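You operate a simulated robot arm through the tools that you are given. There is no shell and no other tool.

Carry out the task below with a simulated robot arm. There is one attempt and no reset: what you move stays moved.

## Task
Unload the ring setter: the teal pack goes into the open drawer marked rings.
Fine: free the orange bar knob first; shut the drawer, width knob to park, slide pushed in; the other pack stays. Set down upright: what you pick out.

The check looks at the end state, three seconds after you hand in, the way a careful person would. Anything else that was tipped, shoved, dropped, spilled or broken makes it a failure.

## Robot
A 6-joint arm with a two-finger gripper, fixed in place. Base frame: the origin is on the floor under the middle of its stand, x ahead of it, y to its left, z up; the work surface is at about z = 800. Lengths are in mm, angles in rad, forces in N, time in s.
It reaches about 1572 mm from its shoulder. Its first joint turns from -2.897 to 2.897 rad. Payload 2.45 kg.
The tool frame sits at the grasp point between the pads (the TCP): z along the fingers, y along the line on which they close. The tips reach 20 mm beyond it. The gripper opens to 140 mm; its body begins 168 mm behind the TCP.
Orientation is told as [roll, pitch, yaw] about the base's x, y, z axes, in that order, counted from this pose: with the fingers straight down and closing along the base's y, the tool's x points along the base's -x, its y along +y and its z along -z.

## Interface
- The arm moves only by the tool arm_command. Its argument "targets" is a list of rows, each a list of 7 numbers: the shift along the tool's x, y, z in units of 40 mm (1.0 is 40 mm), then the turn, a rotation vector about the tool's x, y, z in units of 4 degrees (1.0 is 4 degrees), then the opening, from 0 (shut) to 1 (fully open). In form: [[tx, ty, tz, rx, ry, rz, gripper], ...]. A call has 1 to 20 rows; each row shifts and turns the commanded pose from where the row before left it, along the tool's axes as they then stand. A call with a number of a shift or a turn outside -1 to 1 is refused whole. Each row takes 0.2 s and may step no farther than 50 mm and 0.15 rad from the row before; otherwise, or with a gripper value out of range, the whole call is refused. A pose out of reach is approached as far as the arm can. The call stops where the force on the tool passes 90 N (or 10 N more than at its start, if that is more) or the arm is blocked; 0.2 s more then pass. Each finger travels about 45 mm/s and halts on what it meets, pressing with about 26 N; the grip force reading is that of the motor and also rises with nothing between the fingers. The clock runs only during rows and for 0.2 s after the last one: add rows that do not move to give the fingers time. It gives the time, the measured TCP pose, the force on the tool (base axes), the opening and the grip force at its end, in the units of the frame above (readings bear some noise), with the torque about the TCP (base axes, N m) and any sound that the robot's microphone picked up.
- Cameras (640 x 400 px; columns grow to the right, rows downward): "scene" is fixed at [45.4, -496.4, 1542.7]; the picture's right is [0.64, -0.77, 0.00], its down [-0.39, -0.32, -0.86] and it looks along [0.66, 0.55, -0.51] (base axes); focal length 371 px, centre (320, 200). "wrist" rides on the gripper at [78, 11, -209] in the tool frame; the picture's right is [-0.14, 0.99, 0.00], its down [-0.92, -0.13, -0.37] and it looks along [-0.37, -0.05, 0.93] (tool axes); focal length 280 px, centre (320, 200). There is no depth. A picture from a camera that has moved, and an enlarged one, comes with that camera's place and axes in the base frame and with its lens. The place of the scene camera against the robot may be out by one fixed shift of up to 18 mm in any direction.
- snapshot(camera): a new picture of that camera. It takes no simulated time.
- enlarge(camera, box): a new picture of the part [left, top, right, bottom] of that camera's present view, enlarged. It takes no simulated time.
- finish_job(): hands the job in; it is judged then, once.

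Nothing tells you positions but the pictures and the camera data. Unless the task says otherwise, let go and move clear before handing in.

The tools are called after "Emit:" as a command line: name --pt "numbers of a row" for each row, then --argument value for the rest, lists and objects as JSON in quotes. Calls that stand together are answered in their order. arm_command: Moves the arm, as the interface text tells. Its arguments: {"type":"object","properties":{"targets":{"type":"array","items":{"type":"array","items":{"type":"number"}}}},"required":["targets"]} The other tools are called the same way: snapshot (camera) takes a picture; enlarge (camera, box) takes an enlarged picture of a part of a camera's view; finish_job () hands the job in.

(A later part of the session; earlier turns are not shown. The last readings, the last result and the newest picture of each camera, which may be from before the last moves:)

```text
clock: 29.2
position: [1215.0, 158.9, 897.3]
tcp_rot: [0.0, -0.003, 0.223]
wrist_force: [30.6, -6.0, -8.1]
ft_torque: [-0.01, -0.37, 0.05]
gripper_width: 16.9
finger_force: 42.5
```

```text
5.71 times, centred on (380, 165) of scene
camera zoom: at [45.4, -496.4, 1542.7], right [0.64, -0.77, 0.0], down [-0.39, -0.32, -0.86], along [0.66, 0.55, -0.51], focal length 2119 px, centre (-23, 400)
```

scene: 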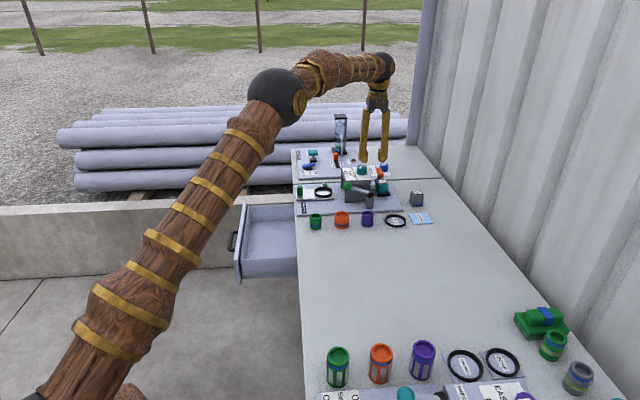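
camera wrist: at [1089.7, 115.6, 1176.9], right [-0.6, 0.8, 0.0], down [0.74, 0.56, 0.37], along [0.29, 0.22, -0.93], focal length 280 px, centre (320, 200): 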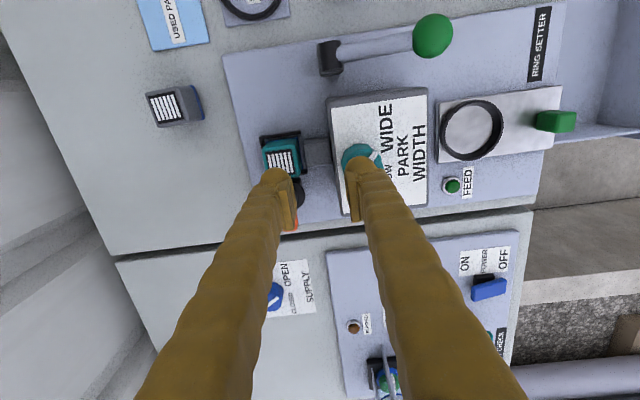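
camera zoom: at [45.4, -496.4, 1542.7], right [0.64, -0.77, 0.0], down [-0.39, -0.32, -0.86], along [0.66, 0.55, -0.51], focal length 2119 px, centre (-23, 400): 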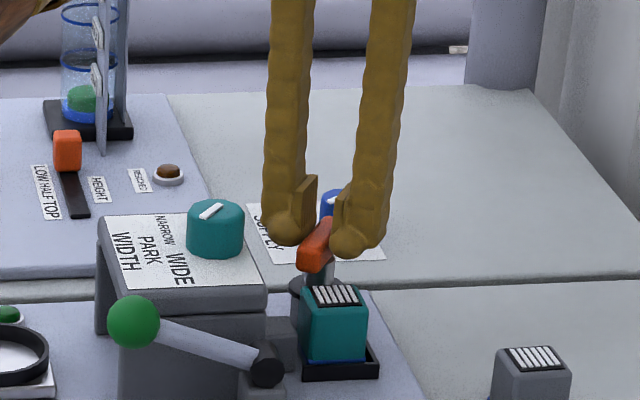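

Emit:
arm_command --pt "-0.02 -0.03 0 0 0 1 0" --pt "-0.01 -0.01 0 0 0 1 0" --pt "0 0 0 0 0 1 0" --pt "0 0 0 0 0 1 0" --pt "0 0 0 0 0 1 0" --pt "0 0 0 0 0 1 0" --pt "0 0 0 0 0 1 0"

Emit:
enlarge --camera "wrist" --box '[240, 100, 400, 240]'

```text
clock: 30.8
position: [1216.1, 159.8, 897.1]
tcp_rot: [-0.001, -0.001, -0.263]
wrist_force: [-31.2, -16.3, 3.9]
ft_torque: [-0.14, 0.61, 0.09]
gripper_width: 17.0
finger_force: 42.4
```

```text
2.86 times, centred on (320, 170) of wrist
camera zoom: at [1142.9, 191.1, 1107.4], right [0.39, 0.92, 0.0], down [0.86, -0.36, 0.37], along [0.34, -0.14, -0.93], focal length 801 px, centre (320, 286)
```

zoom: 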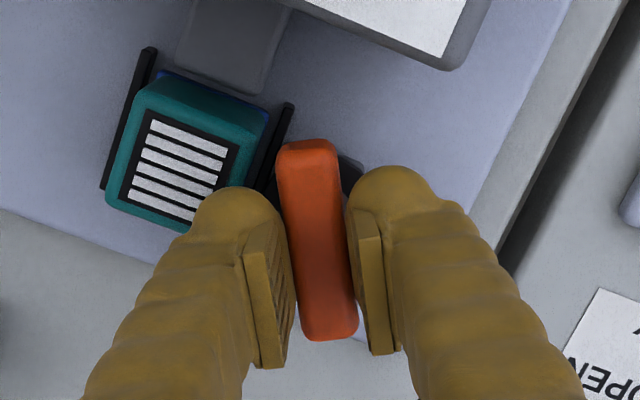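

Emit:
arm_command --pt "0.02 -0.02 0 0 0 1 0" --pt "0 -0.01 0 0 0 1 0" --pt "0 0 0 0 0 1 0" --pt "0 0 0 0 0 1 0" --pt "0 0 0 0 0 1 0" --pt "0 0 0 0 0 1 0" --pt "0 0 0 0 0 1 0" --pt "0 0 0 0 0 0.5 0"

Emit:
enlarge --camera "wrist" --box '[240, 100, 400, 240]'

Emit:
enlarge --camera "scene" --box '[340, 130, 420, 200]'

```text
clock: 32.6
position: [1214.8, 158.0, 896.2]
tcp_rot: [0.003, -0.001, -0.788]
wrist_force: [38.8, -2.8, 3.6]
ft_torque: [-0.03, -0.44, -0.01]
gripper_width: 17.0
finger_force: 43.0
```

```text
2.86 times, centred on (320, 170) of wrist
camera zoom: at [1166.5, 222.4, 1107.3], right [0.8, 0.6, 0.0], down [0.56, -0.74, 0.37], along [0.22, -0.29, -0.93], focal length 801 px, centre (320, 286)
```

zoom: 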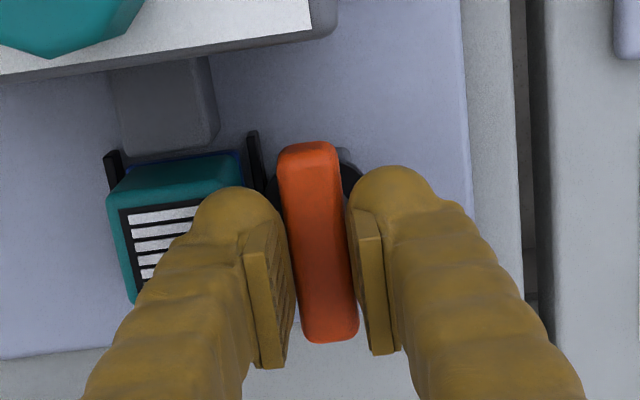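

```text
5.71 times, centred on (380, 165) of scene
camera zoom: at [45.4, -496.4, 1542.7], right [0.64, -0.77, 0.0], down [-0.39, -0.32, -0.86], along [0.66, 0.55, -0.51], focal length 2119 px, centre (-23, 400)
```

zoom: 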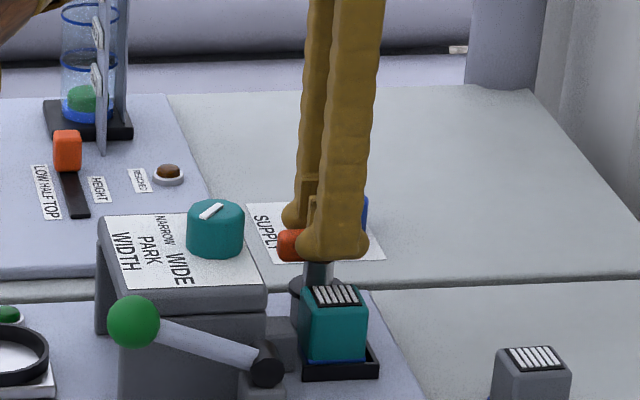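

The bar is now a quarter-turn round and clear of the pack. I'll release it, lift clear and check.

Emit:
arm_command --pt "0 0 0 0 0 0 0.3" --pt "0 0 0 0 0 0 0.3" --pt "0 0 0 0 0 0 0.3" --pt "0 0 -0.5 0 0 0 0.3" --pt "0 0 -0.5 0 0 0 0.3"

Emit:
enlarge --camera "wrist" --box '[220, 80, 400, 240]'

Emit:
enlarge --camera "scene" --box '[340, 130, 420, 200]'

```text
clock: 33.8
position: [1214.8, 158.2, 937.1]
tcp_rot: [0.0, 0.0, -0.786]
wrist_force: [0.1, -0.1, 0.1]
ft_torque: [0.01, -0.03, 0.01]
gripper_width: 42.1
finger_force: 0.1
```

```text
2.50 times, centred on (310, 160) of wrist
camera zoom: at [1166.9, 222.0, 1147.7], right [0.8, 0.6, 0.0], down [0.56, -0.74, 0.37], along [0.22, -0.29, -0.93], focal length 701 px, centre (345, 300)
```

zoom: 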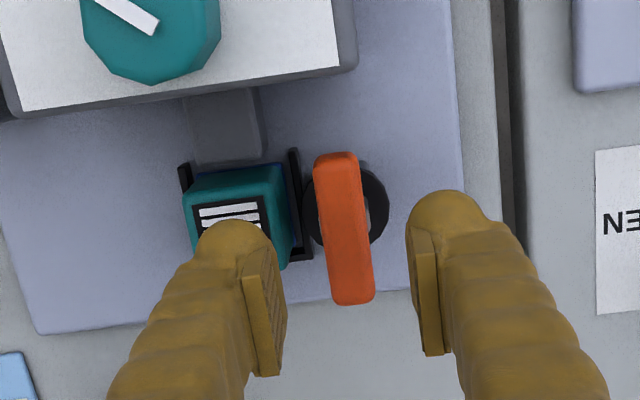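

```text
5.71 times, centred on (380, 165) of scene
camera zoom: at [45.4, -496.4, 1542.7], right [0.64, -0.77, 0.0], down [-0.39, -0.32, -0.86], along [0.66, 0.55, -0.51], focal length 2119 px, centre (-23, 400)
```

zoom: 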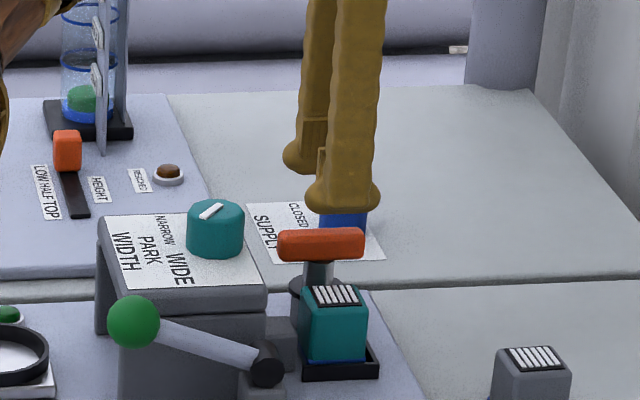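

The bar is freed. Now I'll look straight down at the pack to measure the gaps around it for the grasp.

Emit:
arm_command --pt "-0.49 -0.49 0 0 0 0 0.3" --pt "-0.49 -0.49 0.08 0 0 0 0.3" --pt "-0.49 -0.49 0.09 0 0 0 0.3" --pt "0 0 0 0 0 0 0.3"

Emit:
snapshot --camera "wrist"

Emit:
enlarge --camera "wrist" --box '[240, 20, 400, 140]'

```text
clock: 34.8
position: [1213.5, 77.1, 929.6]
tcp_rot: [0.0, 0.001, -0.786]
wrist_force: [0.6, -0.4, -0.1]
ft_torque: [0.01, 0.0, -0.02]
gripper_width: 42.2
finger_force: 0.1
```

```text
taken
camera wrist: at [1164.9, 140.1, 1139.5], right [0.8, 0.6, 0.0], down [0.56, -0.74, 0.37], along [0.22, -0.29, -0.93], focal length 280 px, centre (320, 200)
```

wrist: 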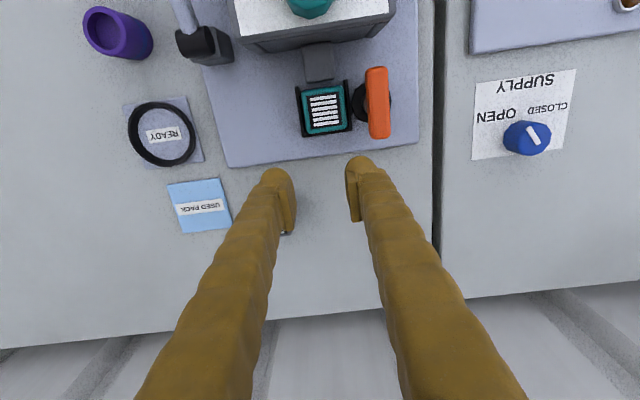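

```text
3.33 times, centred on (320, 80) of wrist
camera zoom: at [1164.9, 140.1, 1139.5], right [0.8, 0.6, 0.0], down [0.56, -0.74, 0.37], along [0.22, -0.29, -0.93], focal length 935 px, centre (320, 600)
```

zoom: 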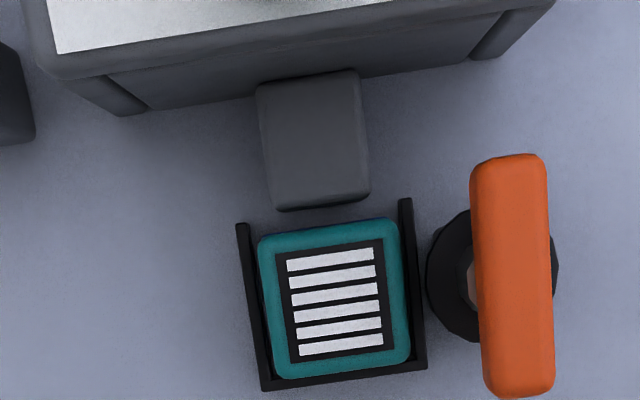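

Emit:
enlarge --camera "wrist" --box '[240, 140, 400, 260]'

Emit:
enlarge --camera "scene" --box '[350, 120, 450, 210]'

```text
3.33 times, centred on (320, 200) of wrist
camera zoom: at [1164.9, 140.1, 1139.5], right [0.8, 0.6, 0.0], down [0.56, -0.74, 0.37], along [0.22, -0.29, -0.93], focal length 935 px, centre (320, 200)
```

zoom: 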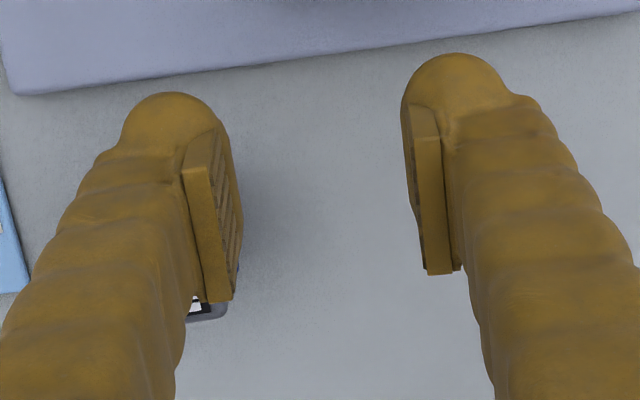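

```text
4.44 times, centred on (400, 165) of scene
camera zoom: at [45.4, -496.4, 1542.7], right [0.64, -0.77, 0.0], down [-0.39, -0.32, -0.86], along [0.66, 0.55, -0.51], focal length 1648 px, centre (-36, 356)
```

zoom: 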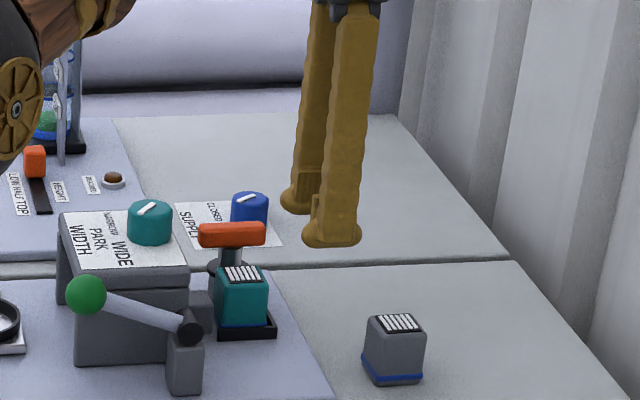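

The pack is about 41 × 38 mm, centred near (1180, 128). There's roughly 39 mm between it and the housing wall, and the small block beside it only reaches z≈835. I'll turn the fingers to close along that side and position above the pack.

Emit:
arm_command --pt "0 0 0 0 0 -1 0.35" --pt "0 0 0 0 0 -1 0.35" --pt "0 0 0 0 0 -1 0.35" --pt "0 0 0 0 0 -1 0.35" --pt "0 0 0 0 0 -1 0.35" --pt "0 0 0 0 0 -1 0.35" --pt "0 0 0 0 0 -1 0.35" --pt "0 0 0 0 0 -1 0.35" --pt "0 0 0 0 0 -1 0.35" --pt "0 0 0 0 0 -1 0.35" --pt "0 0 0 0 0 -1 0.35" --pt "0 0 0 0 0 -1 0.35" --pt "0 0 0 0 0 -1 0.35" --pt "0 0 0 0 0 -1 0.35" --pt "0 0 0 0 0 -1 0.35" --pt "0 0 0 0 0 -1 0.35" --pt "0 0 0 0 0 -1 0.35" --pt "0 0 0 0 0 -1 0.35" --pt "0 0 0 0 0 -1 0.35" --pt "0 0 0 0 0 -1 0.35"

Emit:
arm_command --pt "0 0 0 0 0 -1 0.35" --pt "0 0 0 0 0 -1 0.35" --pt "0 0 0 0 0 -0.5 0.35"

```text
clock: 39.0
position: [1215.6, 76.1, 930.4]
tcp_rot: [0.001, 0.0, 0.609]
wrist_force: [-0.3, 0.4, 0.2]
ft_torque: [-0.02, -0.03, 0.01]
gripper_width: 48.9
finger_force: 0.0
```

```text
clock: 39.8
position: [1215.2, 75.6, 931.5]
tcp_rot: [0.001, 0.001, 0.786]
wrist_force: [0.4, -0.6, 0.8]
ft_torque: [0.01, 0.02, -0.01]
gripper_width: 49.0
finger_force: 0.0
```

Emit:
arm_command --pt "-0.152 0.762 0 0 0 0 0.35" --pt "-0.152 0.762 0 0 0 0 0.35" --pt "0 0 0 0 0 0 0.35"

Emit:
enlarge --camera "wrist" --box '[240, 100, 400, 240]'

Emit:
enlarge --camera "scene" --box '[340, 120, 420, 200]'

```text
clock: 40.6
position: [1180.6, 127.3, 931.7]
tcp_rot: [0.002, 0.0, 0.785]
wrist_force: [0.1, -0.1, 0.0]
ft_torque: [-0.01, 0.01, 0.0]
gripper_width: 49.1
finger_force: 0.0
```

```text
2.86 times, centred on (320, 170) of wrist
camera zoom: at [1116.7, 80.5, 1142.3], right [-0.6, 0.8, 0.0], down [0.74, 0.56, 0.37], along [0.29, 0.22, -0.93], focal length 801 px, centre (320, 286)
```

zoom: 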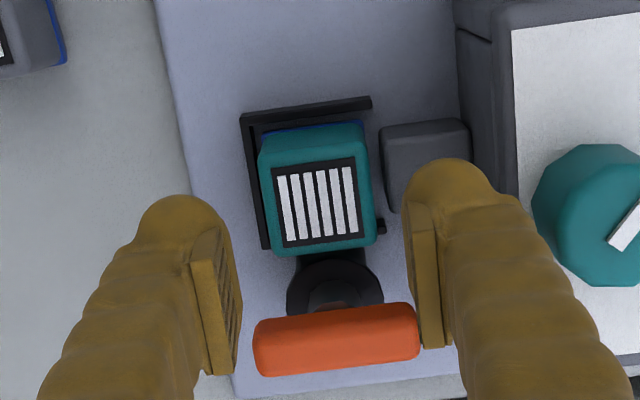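

```text
5.00 times, centred on (380, 160) of scene
camera zoom: at [45.4, -496.4, 1542.7], right [0.64, -0.77, 0.0], down [-0.39, -0.32, -0.86], along [0.66, 0.55, -0.51], focal length 1854 px, centre (20, 400)
```

zoom: 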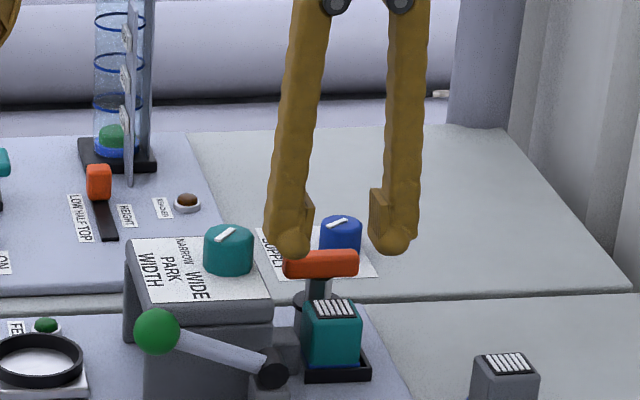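

Alignment over the pack is good. I'll narrow the opening a little and lower in steps, watching the gap to the housing.

Emit:
arm_command --pt "0 0 0 0 0 0 0.32" --pt "0 0 0.3 0 0 0 0.32" --pt "0 0 0.2 0 0 0 0.32"

Emit:
enlarge --camera "wrist" --box '[240, 100, 400, 240]'

```text
clock: 41.4
position: [1181.1, 129.0, 911.5]
tcp_rot: [0.001, 0.0, 0.786]
wrist_force: [-1.1, 0.4, -0.2]
ft_torque: [-0.02, 0.02, 0.0]
gripper_width: 44.8
finger_force: 0.1
```

```text
2.86 times, centred on (320, 170) of wrist
camera zoom: at [1117.4, 81.6, 1121.8], right [-0.6, 0.8, 0.0], down [0.74, 0.56, 0.37], along [0.29, 0.22, -0.93], focal length 801 px, centre (320, 286)
```

zoom: 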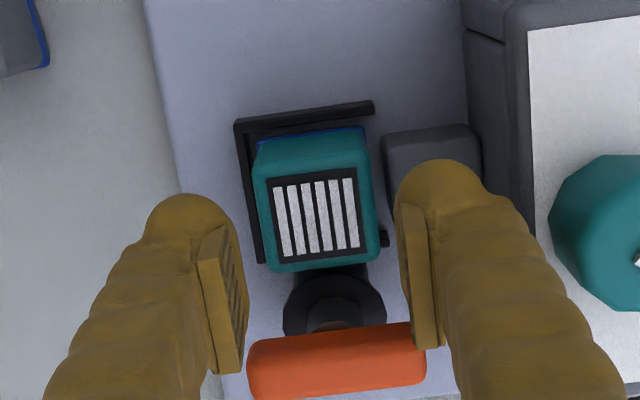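

Emit:
arm_command --pt "0 0 0.3 0 0 0 0.32" --pt "0 0 0.3 0 0 0 0.32"

Emit:
enlarge --camera "wrist" --box '[240, 100, 400, 240]'

Emit:
enlarge --camera "scene" --box '[340, 130, 420, 200]'

```text
clock: 42.0
position: [1179.8, 128.1, 887.3]
tcp_rot: [0.0, 0.001, 0.786]
wrist_force: [-0.3, 0.2, -0.2]
ft_torque: [-0.03, 0.03, -0.01]
gripper_width: 44.6
finger_force: 0.1
```

```text
2.86 times, centred on (320, 170) of wrist
camera zoom: at [1116.1, 81.2, 1098.0], right [-0.6, 0.8, 0.0], down [0.74, 0.56, 0.37], along [0.29, 0.22, -0.93], focal length 801 px, centre (320, 286)
```

zoom: 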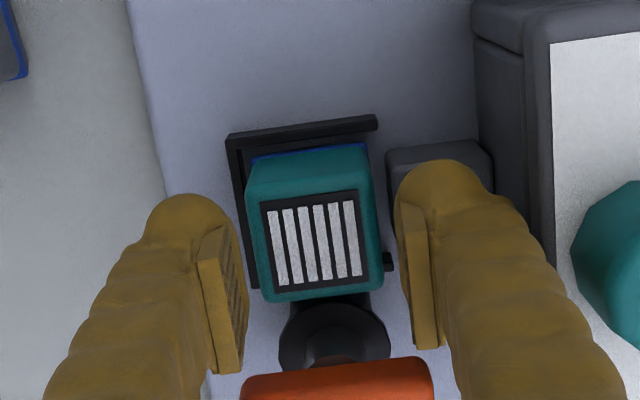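

```text
5.71 times, centred on (380, 165) of scene
camera zoom: at [45.4, -496.4, 1542.7], right [0.64, -0.77, 0.0], down [-0.39, -0.32, -0.86], along [0.66, 0.55, -0.51], focal length 2119 px, centre (-23, 400)
```

zoom: 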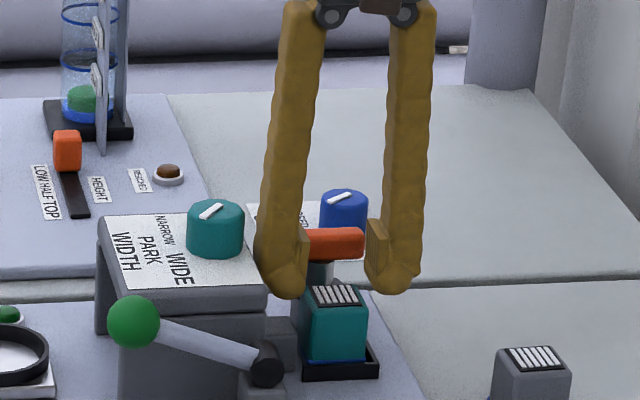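

Emit:
arm_command --pt "0 0 0.15 0 0 0 0.32" --pt "0 0 0.15 0 0 0 0.32"

Emit:
arm_command --pt "0 0 0.15 0 0 0 0.32" --pt "0 0 0.18 0 0 0 0.32"

Emit:
enlarge --camera "wrist" --box '[240, 100, 400, 240]'

Emit:
enlarge --camera "scene" --box '[340, 130, 420, 200]'

```text
clock: 42.6
position: [1180.9, 128.2, 875.2]
tcp_rot: [0.001, 0.0, 0.786]
wrist_force: [0.2, 1.4, 0.0]
ft_torque: [0.02, 0.03, 0.0]
gripper_width: 44.8
finger_force: 0.1
```

```text
clock: 43.2
position: [1181.2, 128.4, 861.6]
tcp_rot: [0.001, 0.0, 0.785]
wrist_force: [-0.9, -0.7, 1.7]
ft_torque: [0.05, 0.07, 0.01]
gripper_width: 44.6
finger_force: 0.1
```

```text
2.86 times, centred on (320, 170) of wrist
camera zoom: at [1116.4, 81.2, 1071.8], right [-0.6, 0.8, 0.0], down [0.74, 0.56, 0.37], along [0.29, 0.22, -0.93], focal length 801 px, centre (320, 286)
```

zoom: 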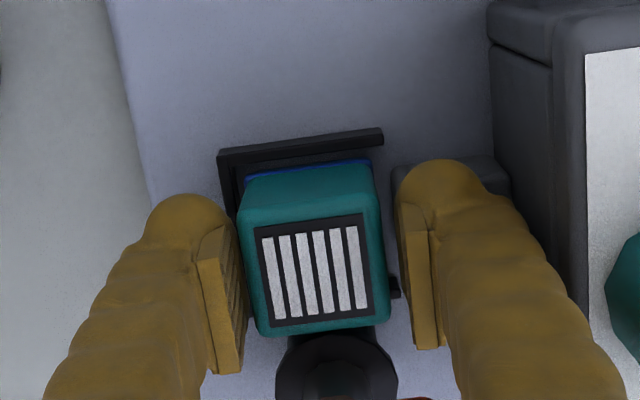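

```text
5.71 times, centred on (380, 165) of scene
camera zoom: at [45.4, -496.4, 1542.7], right [0.64, -0.77, 0.0], down [-0.39, -0.32, -0.86], along [0.66, 0.55, -0.51], focal length 2119 px, centre (-23, 400)
```

zoom: 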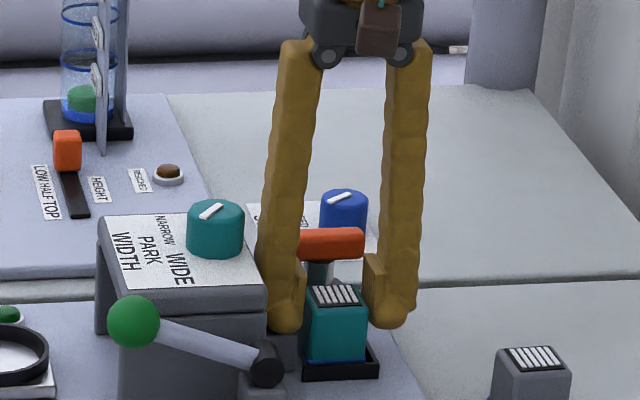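

The fingers are around the pack with no contact forces. I'll close on it, then lift a little as a test.

Emit:
arm_command --pt "0 0 0 0 0 0 0.28" --pt "0 0 0 0 0 0 0.2" --pt "0 0 0 0 0 0 0.1" --pt "0 0 0 0 0 0 0.0" --pt "0 0 0 0 0 0 0.0"

Emit:
arm_command --pt "0 0 -0.2 0 0 0 0" --pt "0 0 -0.2 0 0 0 0"

Emit:
enlarge --camera "scene" --box '[340, 130, 420, 200]'

Emit:
enlarge --camera "wrist" --box '[240, 100, 400, 240]'

```text
clock: 44.4
position: [1180.1, 128.5, 861.5]
tcp_rot: [0.0, 0.001, 0.786]
wrist_force: [1.1, 0.9, 7.4]
ft_torque: [0.11, 0.11, -0.02]
gripper_width: 38.7
finger_force: 26.3
```

```text
clock: 45.0
position: [1179.1, 127.7, 878.2]
tcp_rot: [-0.002, 0.001, 0.785]
wrist_force: [-0.7, -0.6, -0.5]
ft_torque: [0.02, 0.03, 0.02]
gripper_width: 39.8
finger_force: 0.1
```

```text
5.71 times, centred on (380, 165) of scene
camera zoom: at [45.4, -496.4, 1542.7], right [0.64, -0.77, 0.0], down [-0.39, -0.32, -0.86], along [0.66, 0.55, -0.51], focal length 2119 px, centre (-23, 400)
```

zoom: 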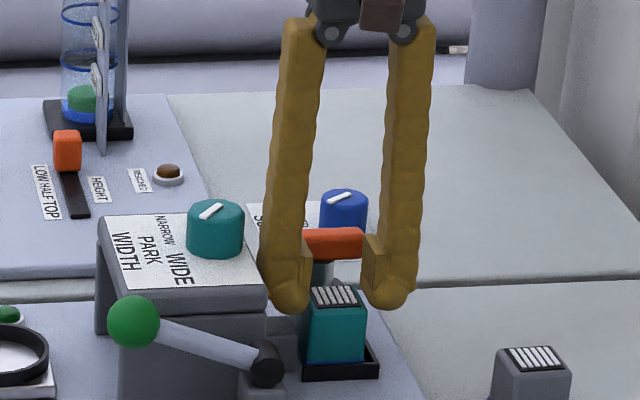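

```text
2.86 times, centred on (320, 170) of wrist
camera zoom: at [1116.0, 80.1, 1087.4], right [-0.6, 0.8, 0.0], down [0.74, 0.56, 0.37], along [0.29, 0.22, -0.93], focal length 801 px, centre (320, 286)
```

zoom: 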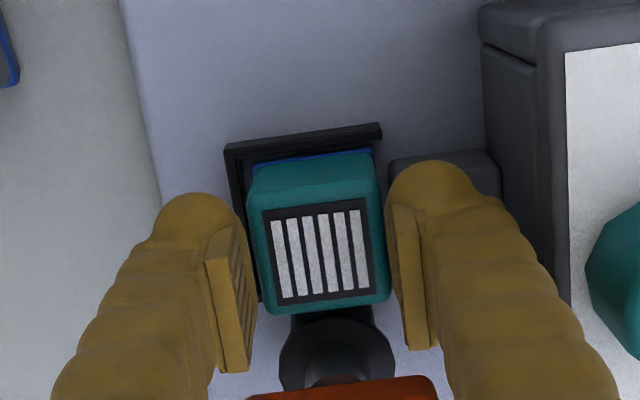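

Emit:
arm_command --pt "0 0 0 0 0 0 0" --pt "0 0 0 0 0 0 0"

Emit:
enlarge --camera "scene" --box '[360, 150, 410, 200]'

```text
clock: 45.6
position: [1181.1, 127.7, 881.1]
tcp_rot: [-0.002, -0.004, 0.785]
wrist_force: [2.8, 0.5, 40.6]
ft_torque: [-0.01, -0.04, -0.02]
gripper_width: 6.3
finger_force: 26.4
```

```text
8.00 times, centred on (385, 175) of scene
camera zoom: at [45.4, -496.4, 1542.7], right [0.64, -0.77, 0.0], down [-0.39, -0.32, -0.86], along [0.66, 0.55, -0.51], focal length 2967 px, centre (-200, 400)
```

zoom: 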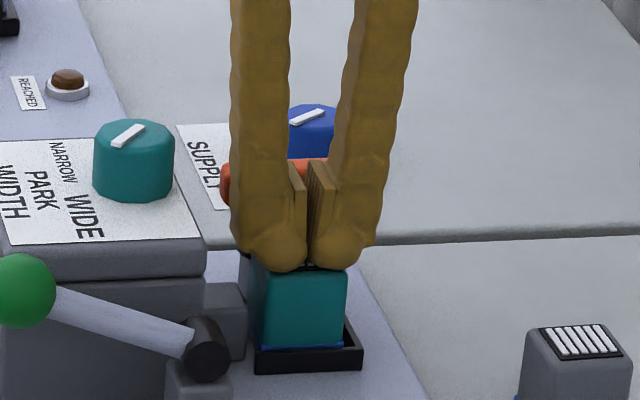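

The grip slipped off the top and the fingers closed above the pack, pressing on it. I'll lift off right away, reopen and check that the pack hasn't shifted.

Emit:
arm_command --pt "0 0 -0.5 0 0 0 0" --pt "0 0 -0.4 0 0 0 0" --pt "0 0 -0.3 0 0 0 0.2" --pt "0 0 0 0 0 0 0.34" --pt "0 0 0 0 0 0 0.34"

Emit:
enlarge --camera "scene" --box '[360, 150, 410, 200]'

Emit:
enlarge --camera "wrist" --box '[240, 80, 400, 220]'

```text
clock: 46.8
position: [1180.1, 127.3, 925.2]
tcp_rot: [0.001, -0.001, 0.787]
wrist_force: [-0.6, 0.0, 0.4]
ft_torque: [0.01, 0.01, 0.01]
gripper_width: 47.7
finger_force: 0.0
```

```text
8.00 times, centred on (385, 175) of scene
camera zoom: at [45.4, -496.4, 1542.7], right [0.64, -0.77, 0.0], down [-0.39, -0.32, -0.86], along [0.66, 0.55, -0.51], focal length 2967 px, centre (-200, 400)
```

zoom: 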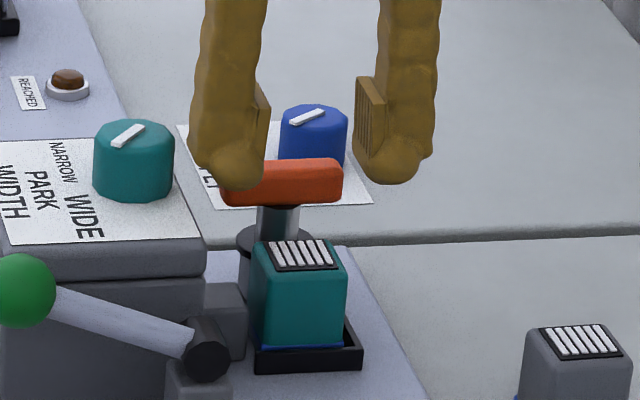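

```text
2.86 times, centred on (320, 150) of wrist
camera zoom: at [1115.3, 80.2, 1134.9], right [-0.6, 0.8, 0.0], down [0.74, 0.56, 0.37], along [0.29, 0.22, -0.93], focal length 801 px, centre (320, 343)
```

zoom: 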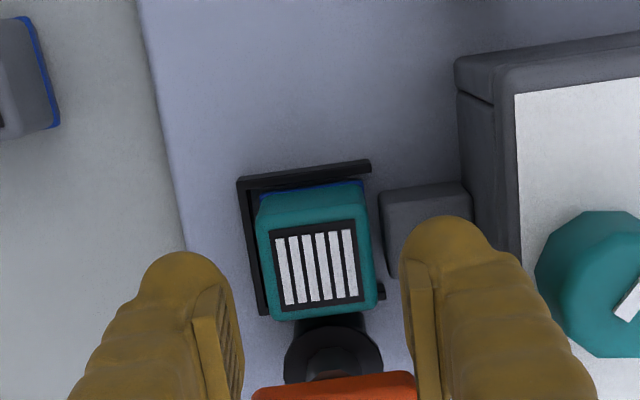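

Emit:
arm_command --pt "0 0 0.5 0 0 0 0.32" --pt "0 0 0.5 0 0 0 0.32" --pt "0 0 0.4 0 0 0 0.32" --pt "0 0 0.15 0 0 0 0.32" --pt "0 0 0.05 0 0 0 0.32"

Emit:
arm_command --pt "0 0 0.05 0 0 0 0.32" --pt "0 0 0.05 0 0 0 0.32"

Emit:
enlarge --camera "scene" --box '[360, 150, 410, 200]'

```text
clock: 48.0
position: [1181.2, 128.0, 861.4]
tcp_rot: [0.001, -0.002, 0.786]
wrist_force: [-0.8, 0.4, 5.2]
ft_torque: [0.11, 0.14, -0.04]
gripper_width: 45.0
finger_force: 0.6
```

```text
clock: 48.6
position: [1181.3, 128.6, 861.7]
tcp_rot: [-0.003, -0.002, 0.786]
wrist_force: [-0.2, -1.9, 45.6]
ft_torque: [0.96, 1.1, 0.06]
gripper_width: 45.8
finger_force: 0.9
```

```text
8.00 times, centred on (385, 175) of scene
camera zoom: at [45.4, -496.4, 1542.7], right [0.64, -0.77, 0.0], down [-0.39, -0.32, -0.86], along [0.66, 0.55, -0.51], focal length 2967 px, centre (-200, 400)
```

zoom: 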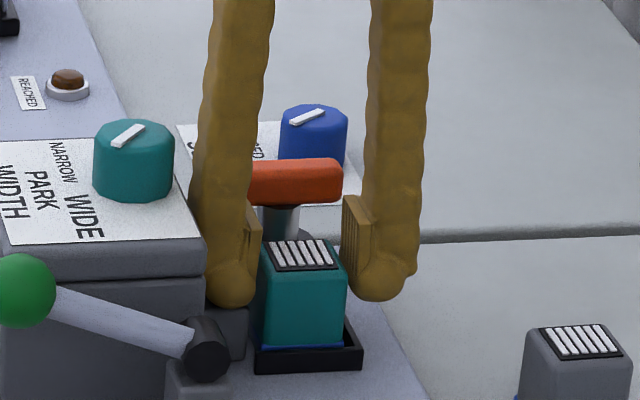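

Emit:
enlarge --camera "scene" --box '[372, 170, 397, 196]'

Emit:
arm_command --pt "0 0 -0.08 0 0 0 0.32"

Emit:
enlarge --camera "wrist" --box '[250, 140, 390, 240]'

```text
15.38 times, centred on (384, 183) of scene
camera zoom: at [45.4, -496.4, 1542.7], right [0.64, -0.77, 0.0], down [-0.39, -0.32, -0.86], along [0.66, 0.55, -0.51], focal length 5705 px, centre (-672, 462)
```

zoom: 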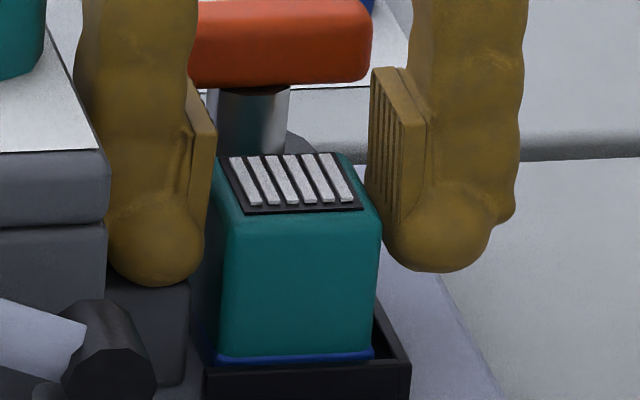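

```text
clock: 49.0
position: [1180.9, 126.9, 860.8]
tcp_rot: [0.0, -0.001, 0.784]
wrist_force: [0.9, -0.5, 35.5]
ft_torque: [0.76, 0.82, -0.03]
gripper_width: 45.7
finger_force: 0.7
```

```text
4.00 times, centred on (320, 190) of wrist
camera zoom: at [1116.7, 81.0, 1071.3], right [-0.6, 0.8, 0.0], down [0.74, 0.56, 0.37], along [0.3, 0.22, -0.93], focal length 1122 px, centre (320, 240)
```

zoom: 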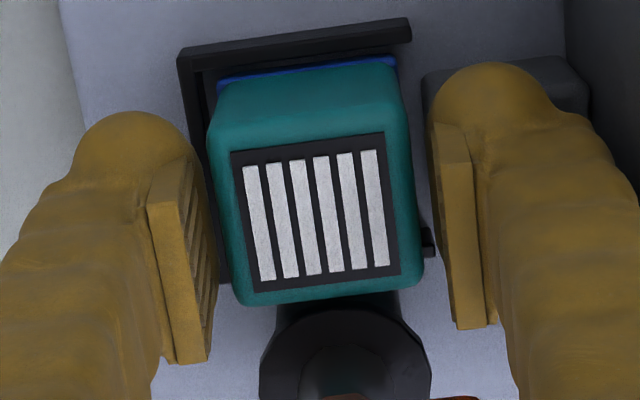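

The block beside the pack limits the depth, and the finger touches it at about TCP z 861. So the pads only get hold of the top of the pack. I'll back off the block a touch, grip again, and lift very slowly while watching the pull force.

Emit:
arm_command --pt "0 0 -0.03 0 0 0 0.32" --pt "0 0 0 0 0 0 0.32"

Emit:
arm_command --pt "0 0 0 0 0 0 0.2" --pt "0 0 0 0 0 0 0.0" --pt "0 0 0 0 0 0 0.0" --pt "0 0 0 0 0 0 0.0"

Emit:
arm_command --pt "0 0 -0.03 0 0 0 0"

Emit:
arm_command --pt "0 0 -0.03 0 0 0 0"

Emit:
enlarge --camera "scene" --box '[372, 170, 397, 196]'

```text
clock: 49.6
position: [1180.3, 129.6, 861.8]
tcp_rot: [0.0, -0.002, 0.784]
wrist_force: [12.6, 7.9, 25.7]
ft_torque: [0.73, 0.4, -0.47]
gripper_width: 43.4
finger_force: 0.0
```

```text
clock: 50.6
position: [1179.9, 127.6, 859.8]
tcp_rot: [0.001, 0.0, 0.786]
wrist_force: [-8.5, 5.7, 27.5]
ft_torque: [0.39, 0.56, -0.02]
gripper_width: 38.7
finger_force: 26.3
```

```text
clock: 51.0
position: [1179.9, 128.2, 862.4]
tcp_rot: [0.0, 0.001, 0.785]
wrist_force: [-1.7, 3.3, 9.3]
ft_torque: [0.28, 0.19, -0.08]
gripper_width: 38.7
finger_force: 25.9
```

```text
clock: 51.4
position: [1180.0, 126.7, 863.2]
tcp_rot: [-0.001, 0.001, 0.784]
wrist_force: [0.2, -0.6, -0.2]
ft_torque: [0.02, -0.01, -0.02]
gripper_width: 38.7
finger_force: 26.0
```

```text
15.38 times, centred on (384, 183) of scene
camera zoom: at [45.4, -496.4, 1542.7], right [0.64, -0.77, 0.0], down [-0.39, -0.32, -0.86], along [0.66, 0.55, -0.51], focal length 5705 px, centre (-672, 462)
```

zoom: 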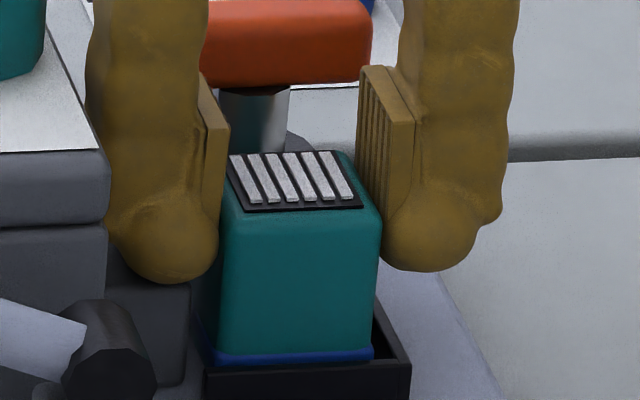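

Emit:
arm_command --pt "0 0 -0.04 0 0 0 0" --pt "0 0 -0.04 0 0 0 0"

Emit:
enlarge --camera "scene" --box '[372, 170, 397, 196]'

```text
clock: 52.0
position: [1181.5, 128.0, 867.4]
tcp_rot: [0.0, -0.001, 0.785]
wrist_force: [-0.6, 0.0, -0.8]
ft_torque: [-0.01, 0.0, -0.04]
gripper_width: 38.6
finger_force: 26.3
```

```text
15.38 times, centred on (384, 183) of scene
camera zoom: at [45.4, -496.4, 1542.7], right [0.64, -0.77, 0.0], down [-0.39, -0.32, -0.86], along [0.66, 0.55, -0.51], focal length 5705 px, centre (-672, 462)
```

zoom: 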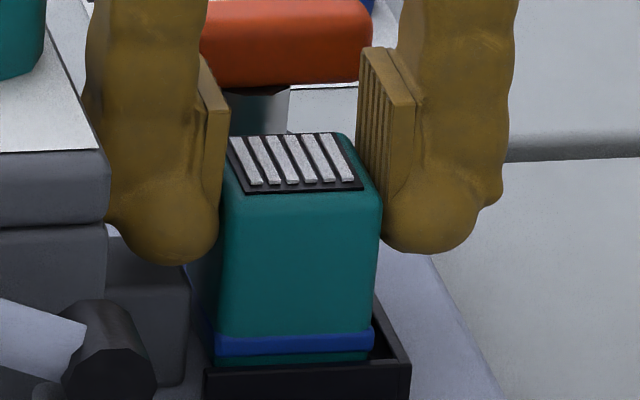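

The pack is rising now; the slow lift works. I'll keep lifting gently until it clears the tray.

Emit:
arm_command --pt "0 0 -0.04 0 0 0 0" --pt "0 0 -0.04 0 0 0 0" --pt "0 0 -0.04 0 0 0 0" --pt "0 0 -0.04 0 0 0 0" --pt "0 0 -0.04 0 0 0 0" --pt "0 0 -0.04 0 0 0 0"

Emit:
enlarge --camera "scene" --box '[372, 170, 397, 196]'

```text
clock: 53.4
position: [1180.1, 127.7, 878.1]
tcp_rot: [0.0, 0.0, 0.785]
wrist_force: [0.1, 0.4, -0.2]
ft_torque: [0.0, 0.02, -0.04]
gripper_width: 38.8
finger_force: 26.3
```

```text
15.38 times, centred on (384, 183) of scene
camera zoom: at [45.4, -496.4, 1542.7], right [0.64, -0.77, 0.0], down [-0.39, -0.32, -0.86], along [0.66, 0.55, -0.51], focal length 5705 px, centre (-672, 462)
```

zoom: 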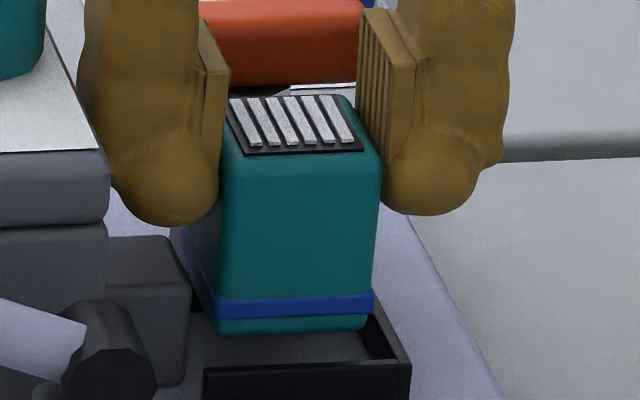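

Emit:
arm_command --pt "0 0 -0.04 0 0 0 0" --pt "0 0 -0.04 0 0 0 0" --pt "0 0 -0.04 0 0 0 0" --pt "0 0 -0.04 0 0 0 0" --pt "0 0 -0.04 0 0 0 0" --pt "0 0 -0.04 0 0 0 0" --pt "0 0 -0.04 0 0 0 0"

Emit:
enlarge --camera "scene" --box '[365, 160, 402, 200]'

Emit:
enlarge --camera "wrist" --box '[240, 100, 400, 240]'

```text
clock: 55.0
position: [1181.6, 127.3, 887.9]
tcp_rot: [0.0, 0.0, 0.785]
wrist_force: [-0.4, 0.8, -0.4]
ft_torque: [-0.01, -0.03, 0.0]
gripper_width: 38.9
finger_force: 26.0
```

```text
10.00 times, centred on (384, 180) of scene
camera zoom: at [45.4, -496.4, 1542.7], right [0.64, -0.77, 0.0], down [-0.39, -0.32, -0.86], along [0.66, 0.55, -0.51], focal length 3708 px, centre (-315, 400)
```

zoom: 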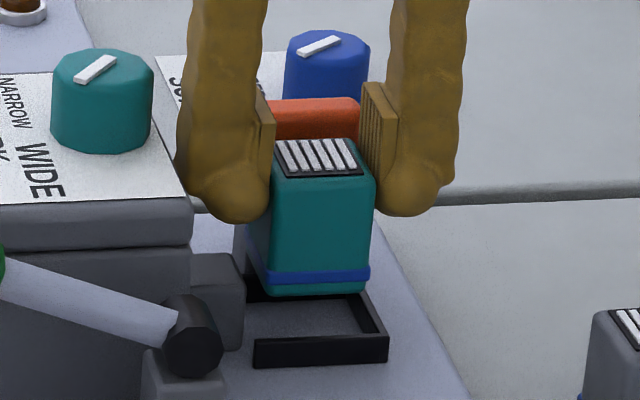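

```text
2.86 times, centred on (320, 170) of wrist
camera zoom: at [1116.4, 80.6, 1098.4], right [-0.6, 0.8, 0.0], down [0.74, 0.56, 0.37], along [0.29, 0.22, -0.93], focal length 801 px, centre (320, 286)
```

zoom: 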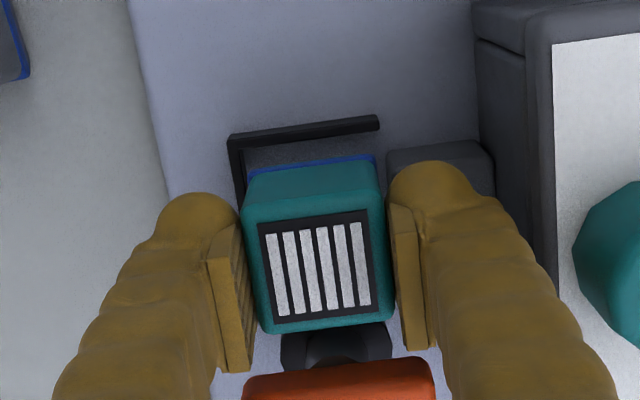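

The pack is clear of the tray and steady in the grip. I'll raise it smoothly with gentle ramps until it's above the knob height.

Emit:
arm_command --pt "0 0 -0.04 0 0 0 0" --pt "0 0 -0.06 0 0 0 0" --pt "0 0 -0.08 0 0 0 0" --pt "0 0 -0.1 0 0 0 0" --pt "0 0 -0.12 0 0 0 0" --pt "0 0 -0.12 0 0 0 0" --pt "0 0 -0.12 0 0 0 0" --pt "0 0 -0.12 0 0 0 0" --pt "0 0 -0.12 0 0 0 0" --pt "0 0 -0.12 0 0 0 0" --pt "0 0 -0.12 0 0 0 0" --pt "0 0 -0.12 0 0 0 0" --pt "0 0 -0.1 0 0 0 0" --pt "0 0 -0.08 0 0 0 0" --pt "0 0 -0.06 0 0 0 0" --pt "0 0 -0.04 0 0 0 0"

Emit:
enlarge --camera "scene" --box '[340, 120, 420, 200]'

```text
clock: 58.4
position: [1181.2, 127.4, 948.8]
tcp_rot: [0.001, 0.0, 0.785]
wrist_force: [0.0, 0.3, -0.1]
ft_torque: [0.01, 0.01, -0.02]
gripper_width: 38.7
finger_force: 25.7
```

```text
5.00 times, centred on (380, 160) of scene
camera zoom: at [45.4, -496.4, 1542.7], right [0.64, -0.77, 0.0], down [-0.39, -0.32, -0.86], along [0.66, 0.55, -0.51], focal length 1854 px, centre (20, 400)
```

zoom: 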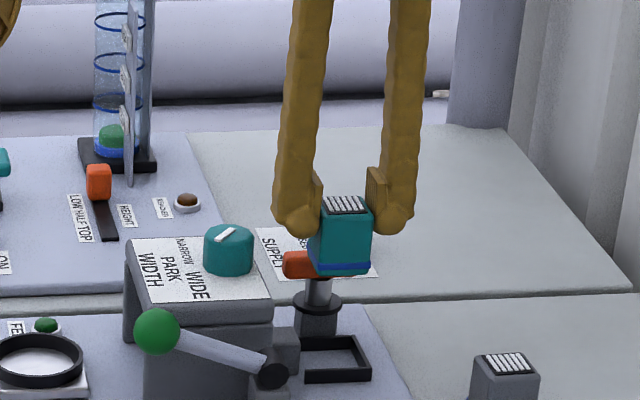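

Emit:
arm_command --pt "0 0 -0.04 0 0 0 0" --pt "0 0 -0.06 0 0 0 0" --pt "0 0 -0.08 0 0 0 0" --pt "0 0 -0.1 0 0 0 0" --pt "0 0 -0.12 0 0 0 0" --pt "0 0 -0.12 0 0 0 0" --pt "0 0 -0.12 0 0 0 0" --pt "0 0 -0.12 0 0 0 0" --pt "0 0 -0.12 0 0 0 0" --pt "0 0 -0.12 0 0 0 0" --pt "0 0 -0.12 0 0 0 0" --pt "0 0 -0.12 0 0 0 0" --pt "0 0 -0.12 0 0 0 0" --pt "0 0 -0.1 0 0 0 0" --pt "0 0 -0.08 0 0 0 0" --pt "0 0 -0.06 0 0 0 0"

Emit:
snapshot --camera "wrist"

Emit:
snapshot --camera "scene"

```text
clock: 61.8
position: [1180.6, 127.8, 1013.3]
tcp_rot: [-0.001, 0.001, 0.785]
wrist_force: [-0.2, -0.6, -1.6]
ft_torque: [0.0, 0.02, 0.04]
gripper_width: 38.5
finger_force: 25.7
```

```text
taken
camera wrist: at [1116.2, 81.0, 1223.2], right [-0.6, 0.8, 0.0], down [0.74, 0.56, 0.37], along [0.29, 0.22, -0.93], focal length 280 px, centre (320, 200)
```

wrist: 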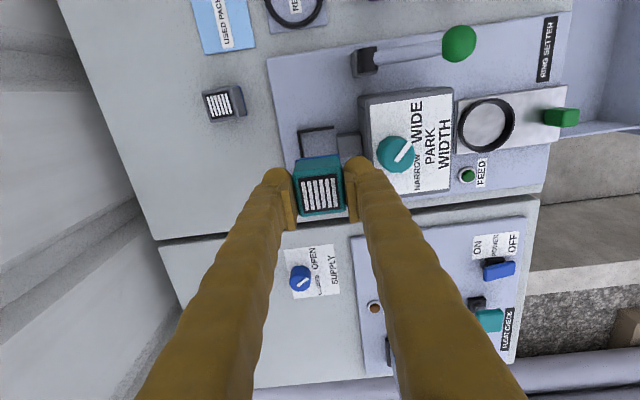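

```text
taken
```

scene: 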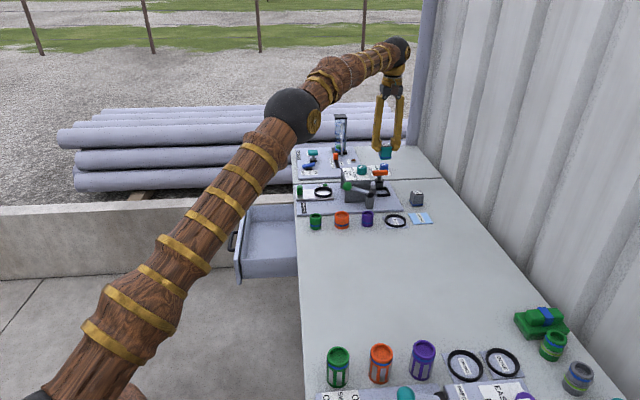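

The pack is held well at z≈1013, and its bottom is well above the knob. I'll carry it across toward the open drawer with smooth ramps.

Emit:
arm_command --pt "0.013 0.05 0 0 0 0 0" --pt "0.027 0.1 0 0 0 0 0" --pt "0.04 0.15 0 0 0 0 0" --pt "0.053 0.2 0 0 0 0 0" --pt "0.067 0.25 0 0 0 0 0" --pt "0.08 0.3 0 0 0 0 0" --pt "0.08 0.3 0 0 0 0 0" --pt "0.08 0.3 0 0 0 0 0" --pt "0.08 0.3 0 0 0 0 0" --pt "0.08 0.3 0 0 0 0 0" --pt "0.08 0.3 0 0 0 0 0" --pt "0.08 0.3 0 0 0 0 0" --pt "0.08 0.3 0 0 0 0 0" --pt "0.08 0.3 0 0 0 0 0" --pt "0.08 0.3 0 0 0 0 0" --pt "0.067 0.25 0 0 0 0 0" --pt "0.053 0.2 0 0 0 0 0" --pt "0.04 0.15 0 0 0 0 0" --pt "0.027 0.1 0 0 0 0 0" --pt "0.013 0.05 0 0 0 0 0"

Emit:
snapshot --camera "wrist"

```text
clock: 66.0
position: [1019.4, 220.9, 1011.4]
tcp_rot: [0.0, -0.001, 0.785]
wrist_force: [0.1, 0.2, 0.0]
ft_torque: [0.02, -0.01, -0.01]
gripper_width: 38.5
finger_force: 25.7
```

```text
taken
camera wrist: at [955.2, 174.1, 1222.9], right [-0.6, 0.8, 0.0], down [0.74, 0.56, 0.37], along [0.29, 0.22, -0.93], focal length 280 px, centre (320, 200)
```

wrist: 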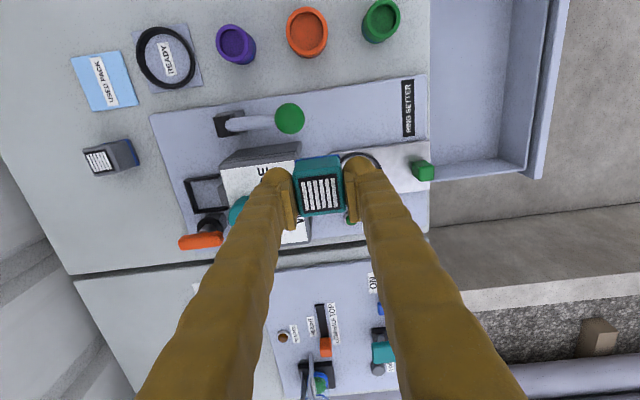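

Emit:
arm_command --pt "0.02 0.05 0 0 0 0 0" --pt "0.04 0.1 0 0 0 0 0" --pt "0.06 0.15 0 0 0 0 0" --pt "0.08 0.2 0 0 0 0 0" --pt "0.1 0.25 0 0 0 0 0" --pt "0.12 0.3 0 0 0 0 0" --pt "0.12 0.3 0 0 0 0 0" --pt "0.12 0.3 0 0 0 0 0" --pt "0.12 0.3 0 0 0 0 0" --pt "0.12 0.3 0 0 0 0 0" --pt "0.12 0.3 0 0 0 0 0" --pt "0.12 0.3 0 0 0 0 0" --pt "0.12 0.3 0 0 0 0 0" --pt "0.12 0.3 0 0 0 0 0" --pt "0.12 0.3 0 0 0 0 0" --pt "0.1 0.25 0 0 0 0 0" --pt "0.08 0.2 0 0 0 0 0" --pt "0.06 0.15 0 0 0 0 0" --pt "0.04 0.1 0 0 0 0 0" --pt "0.02 0.05 0 0 0 0 0"

Emit:
snapshot --camera "wrist"

Emit:
snapshot --camera "scene"

```text
clock: 70.2
position: [841.2, 297.4, 1013.4]
tcp_rot: [0.001, 0.0, 0.786]
wrist_force: [0.5, 0.9, -0.7]
ft_torque: [0.01, 0.0, -0.06]
gripper_width: 38.5
finger_force: 25.4
```

```text
taken
camera wrist: at [776.4, 250.0, 1223.3], right [-0.6, 0.8, 0.0], down [0.74, 0.56, 0.37], along [0.29, 0.22, -0.93], focal length 280 px, centre (320, 200)
```

wrist: 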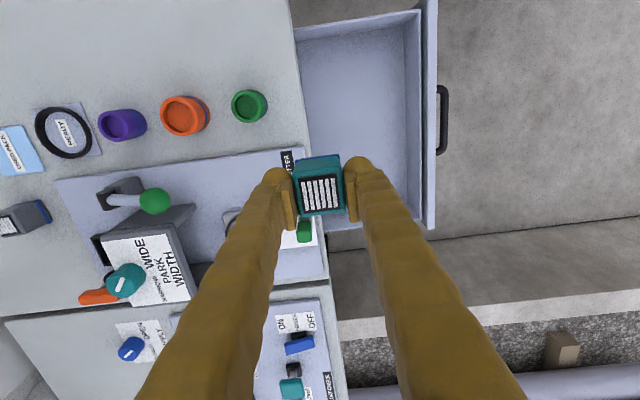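

```text
taken
```

scene: 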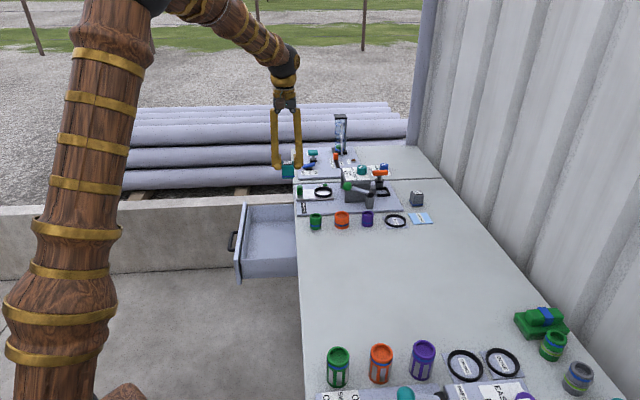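

I'm above the bench edge beside the drawer. Before placing the pack I want to confirm this drawer's marking and see whether there are others, so I'll look at the handle area and the lower left of the scene.

Emit:
enlarge --camera "scene" --box '[220, 300, 340, 400]'

Emit:
enlarge --camera "wrist" --box '[280, 0, 460, 240]'

Emit:
enlarge --camera "scene" --box '[225, 190, 305, 290]'

```text
4.00 times, centred on (280, 350) of scene
camera zoom: at [45.4, -496.4, 1542.7], right [0.64, -0.77, 0.0], down [-0.39, -0.32, -0.86], along [0.66, 0.55, -0.51], focal length 1483 px, centre (480, -400)
```

zoom: 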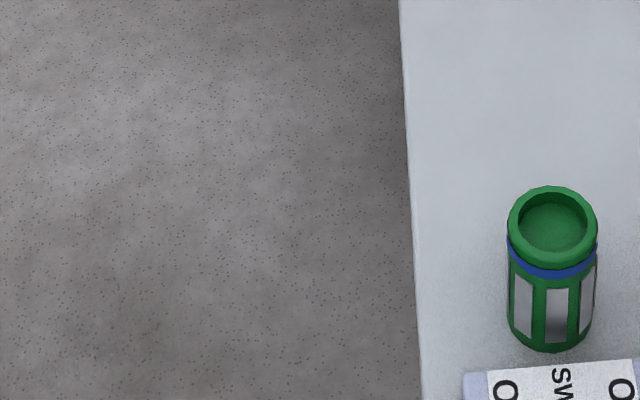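

```text
1.67 times, centred on (370, 120) of wrist
camera zoom: at [776.4, 250.0, 1223.3], right [-0.6, 0.8, 0.0], down [0.74, 0.56, 0.37], along [0.29, 0.22, -0.93], focal length 467 px, centre (237, 333)
```

zoom: 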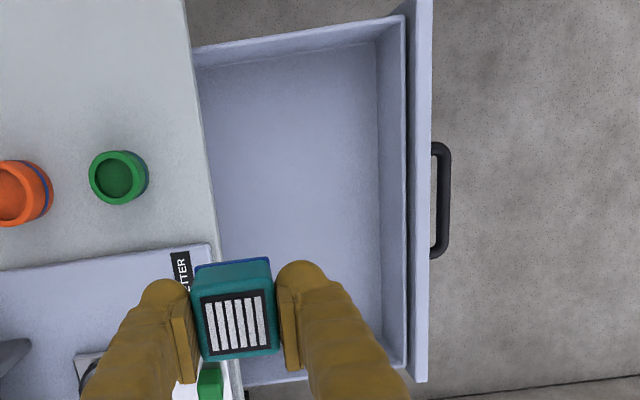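

```text
4.00 times, centred on (265, 240) of scene
camera zoom: at [45.4, -496.4, 1542.7], right [0.64, -0.77, 0.0], down [-0.39, -0.32, -0.86], along [0.66, 0.55, -0.51], focal length 1483 px, centre (540, 40)
```

zoom: 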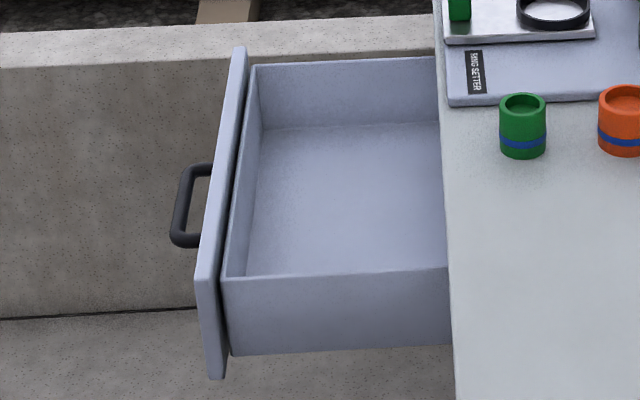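

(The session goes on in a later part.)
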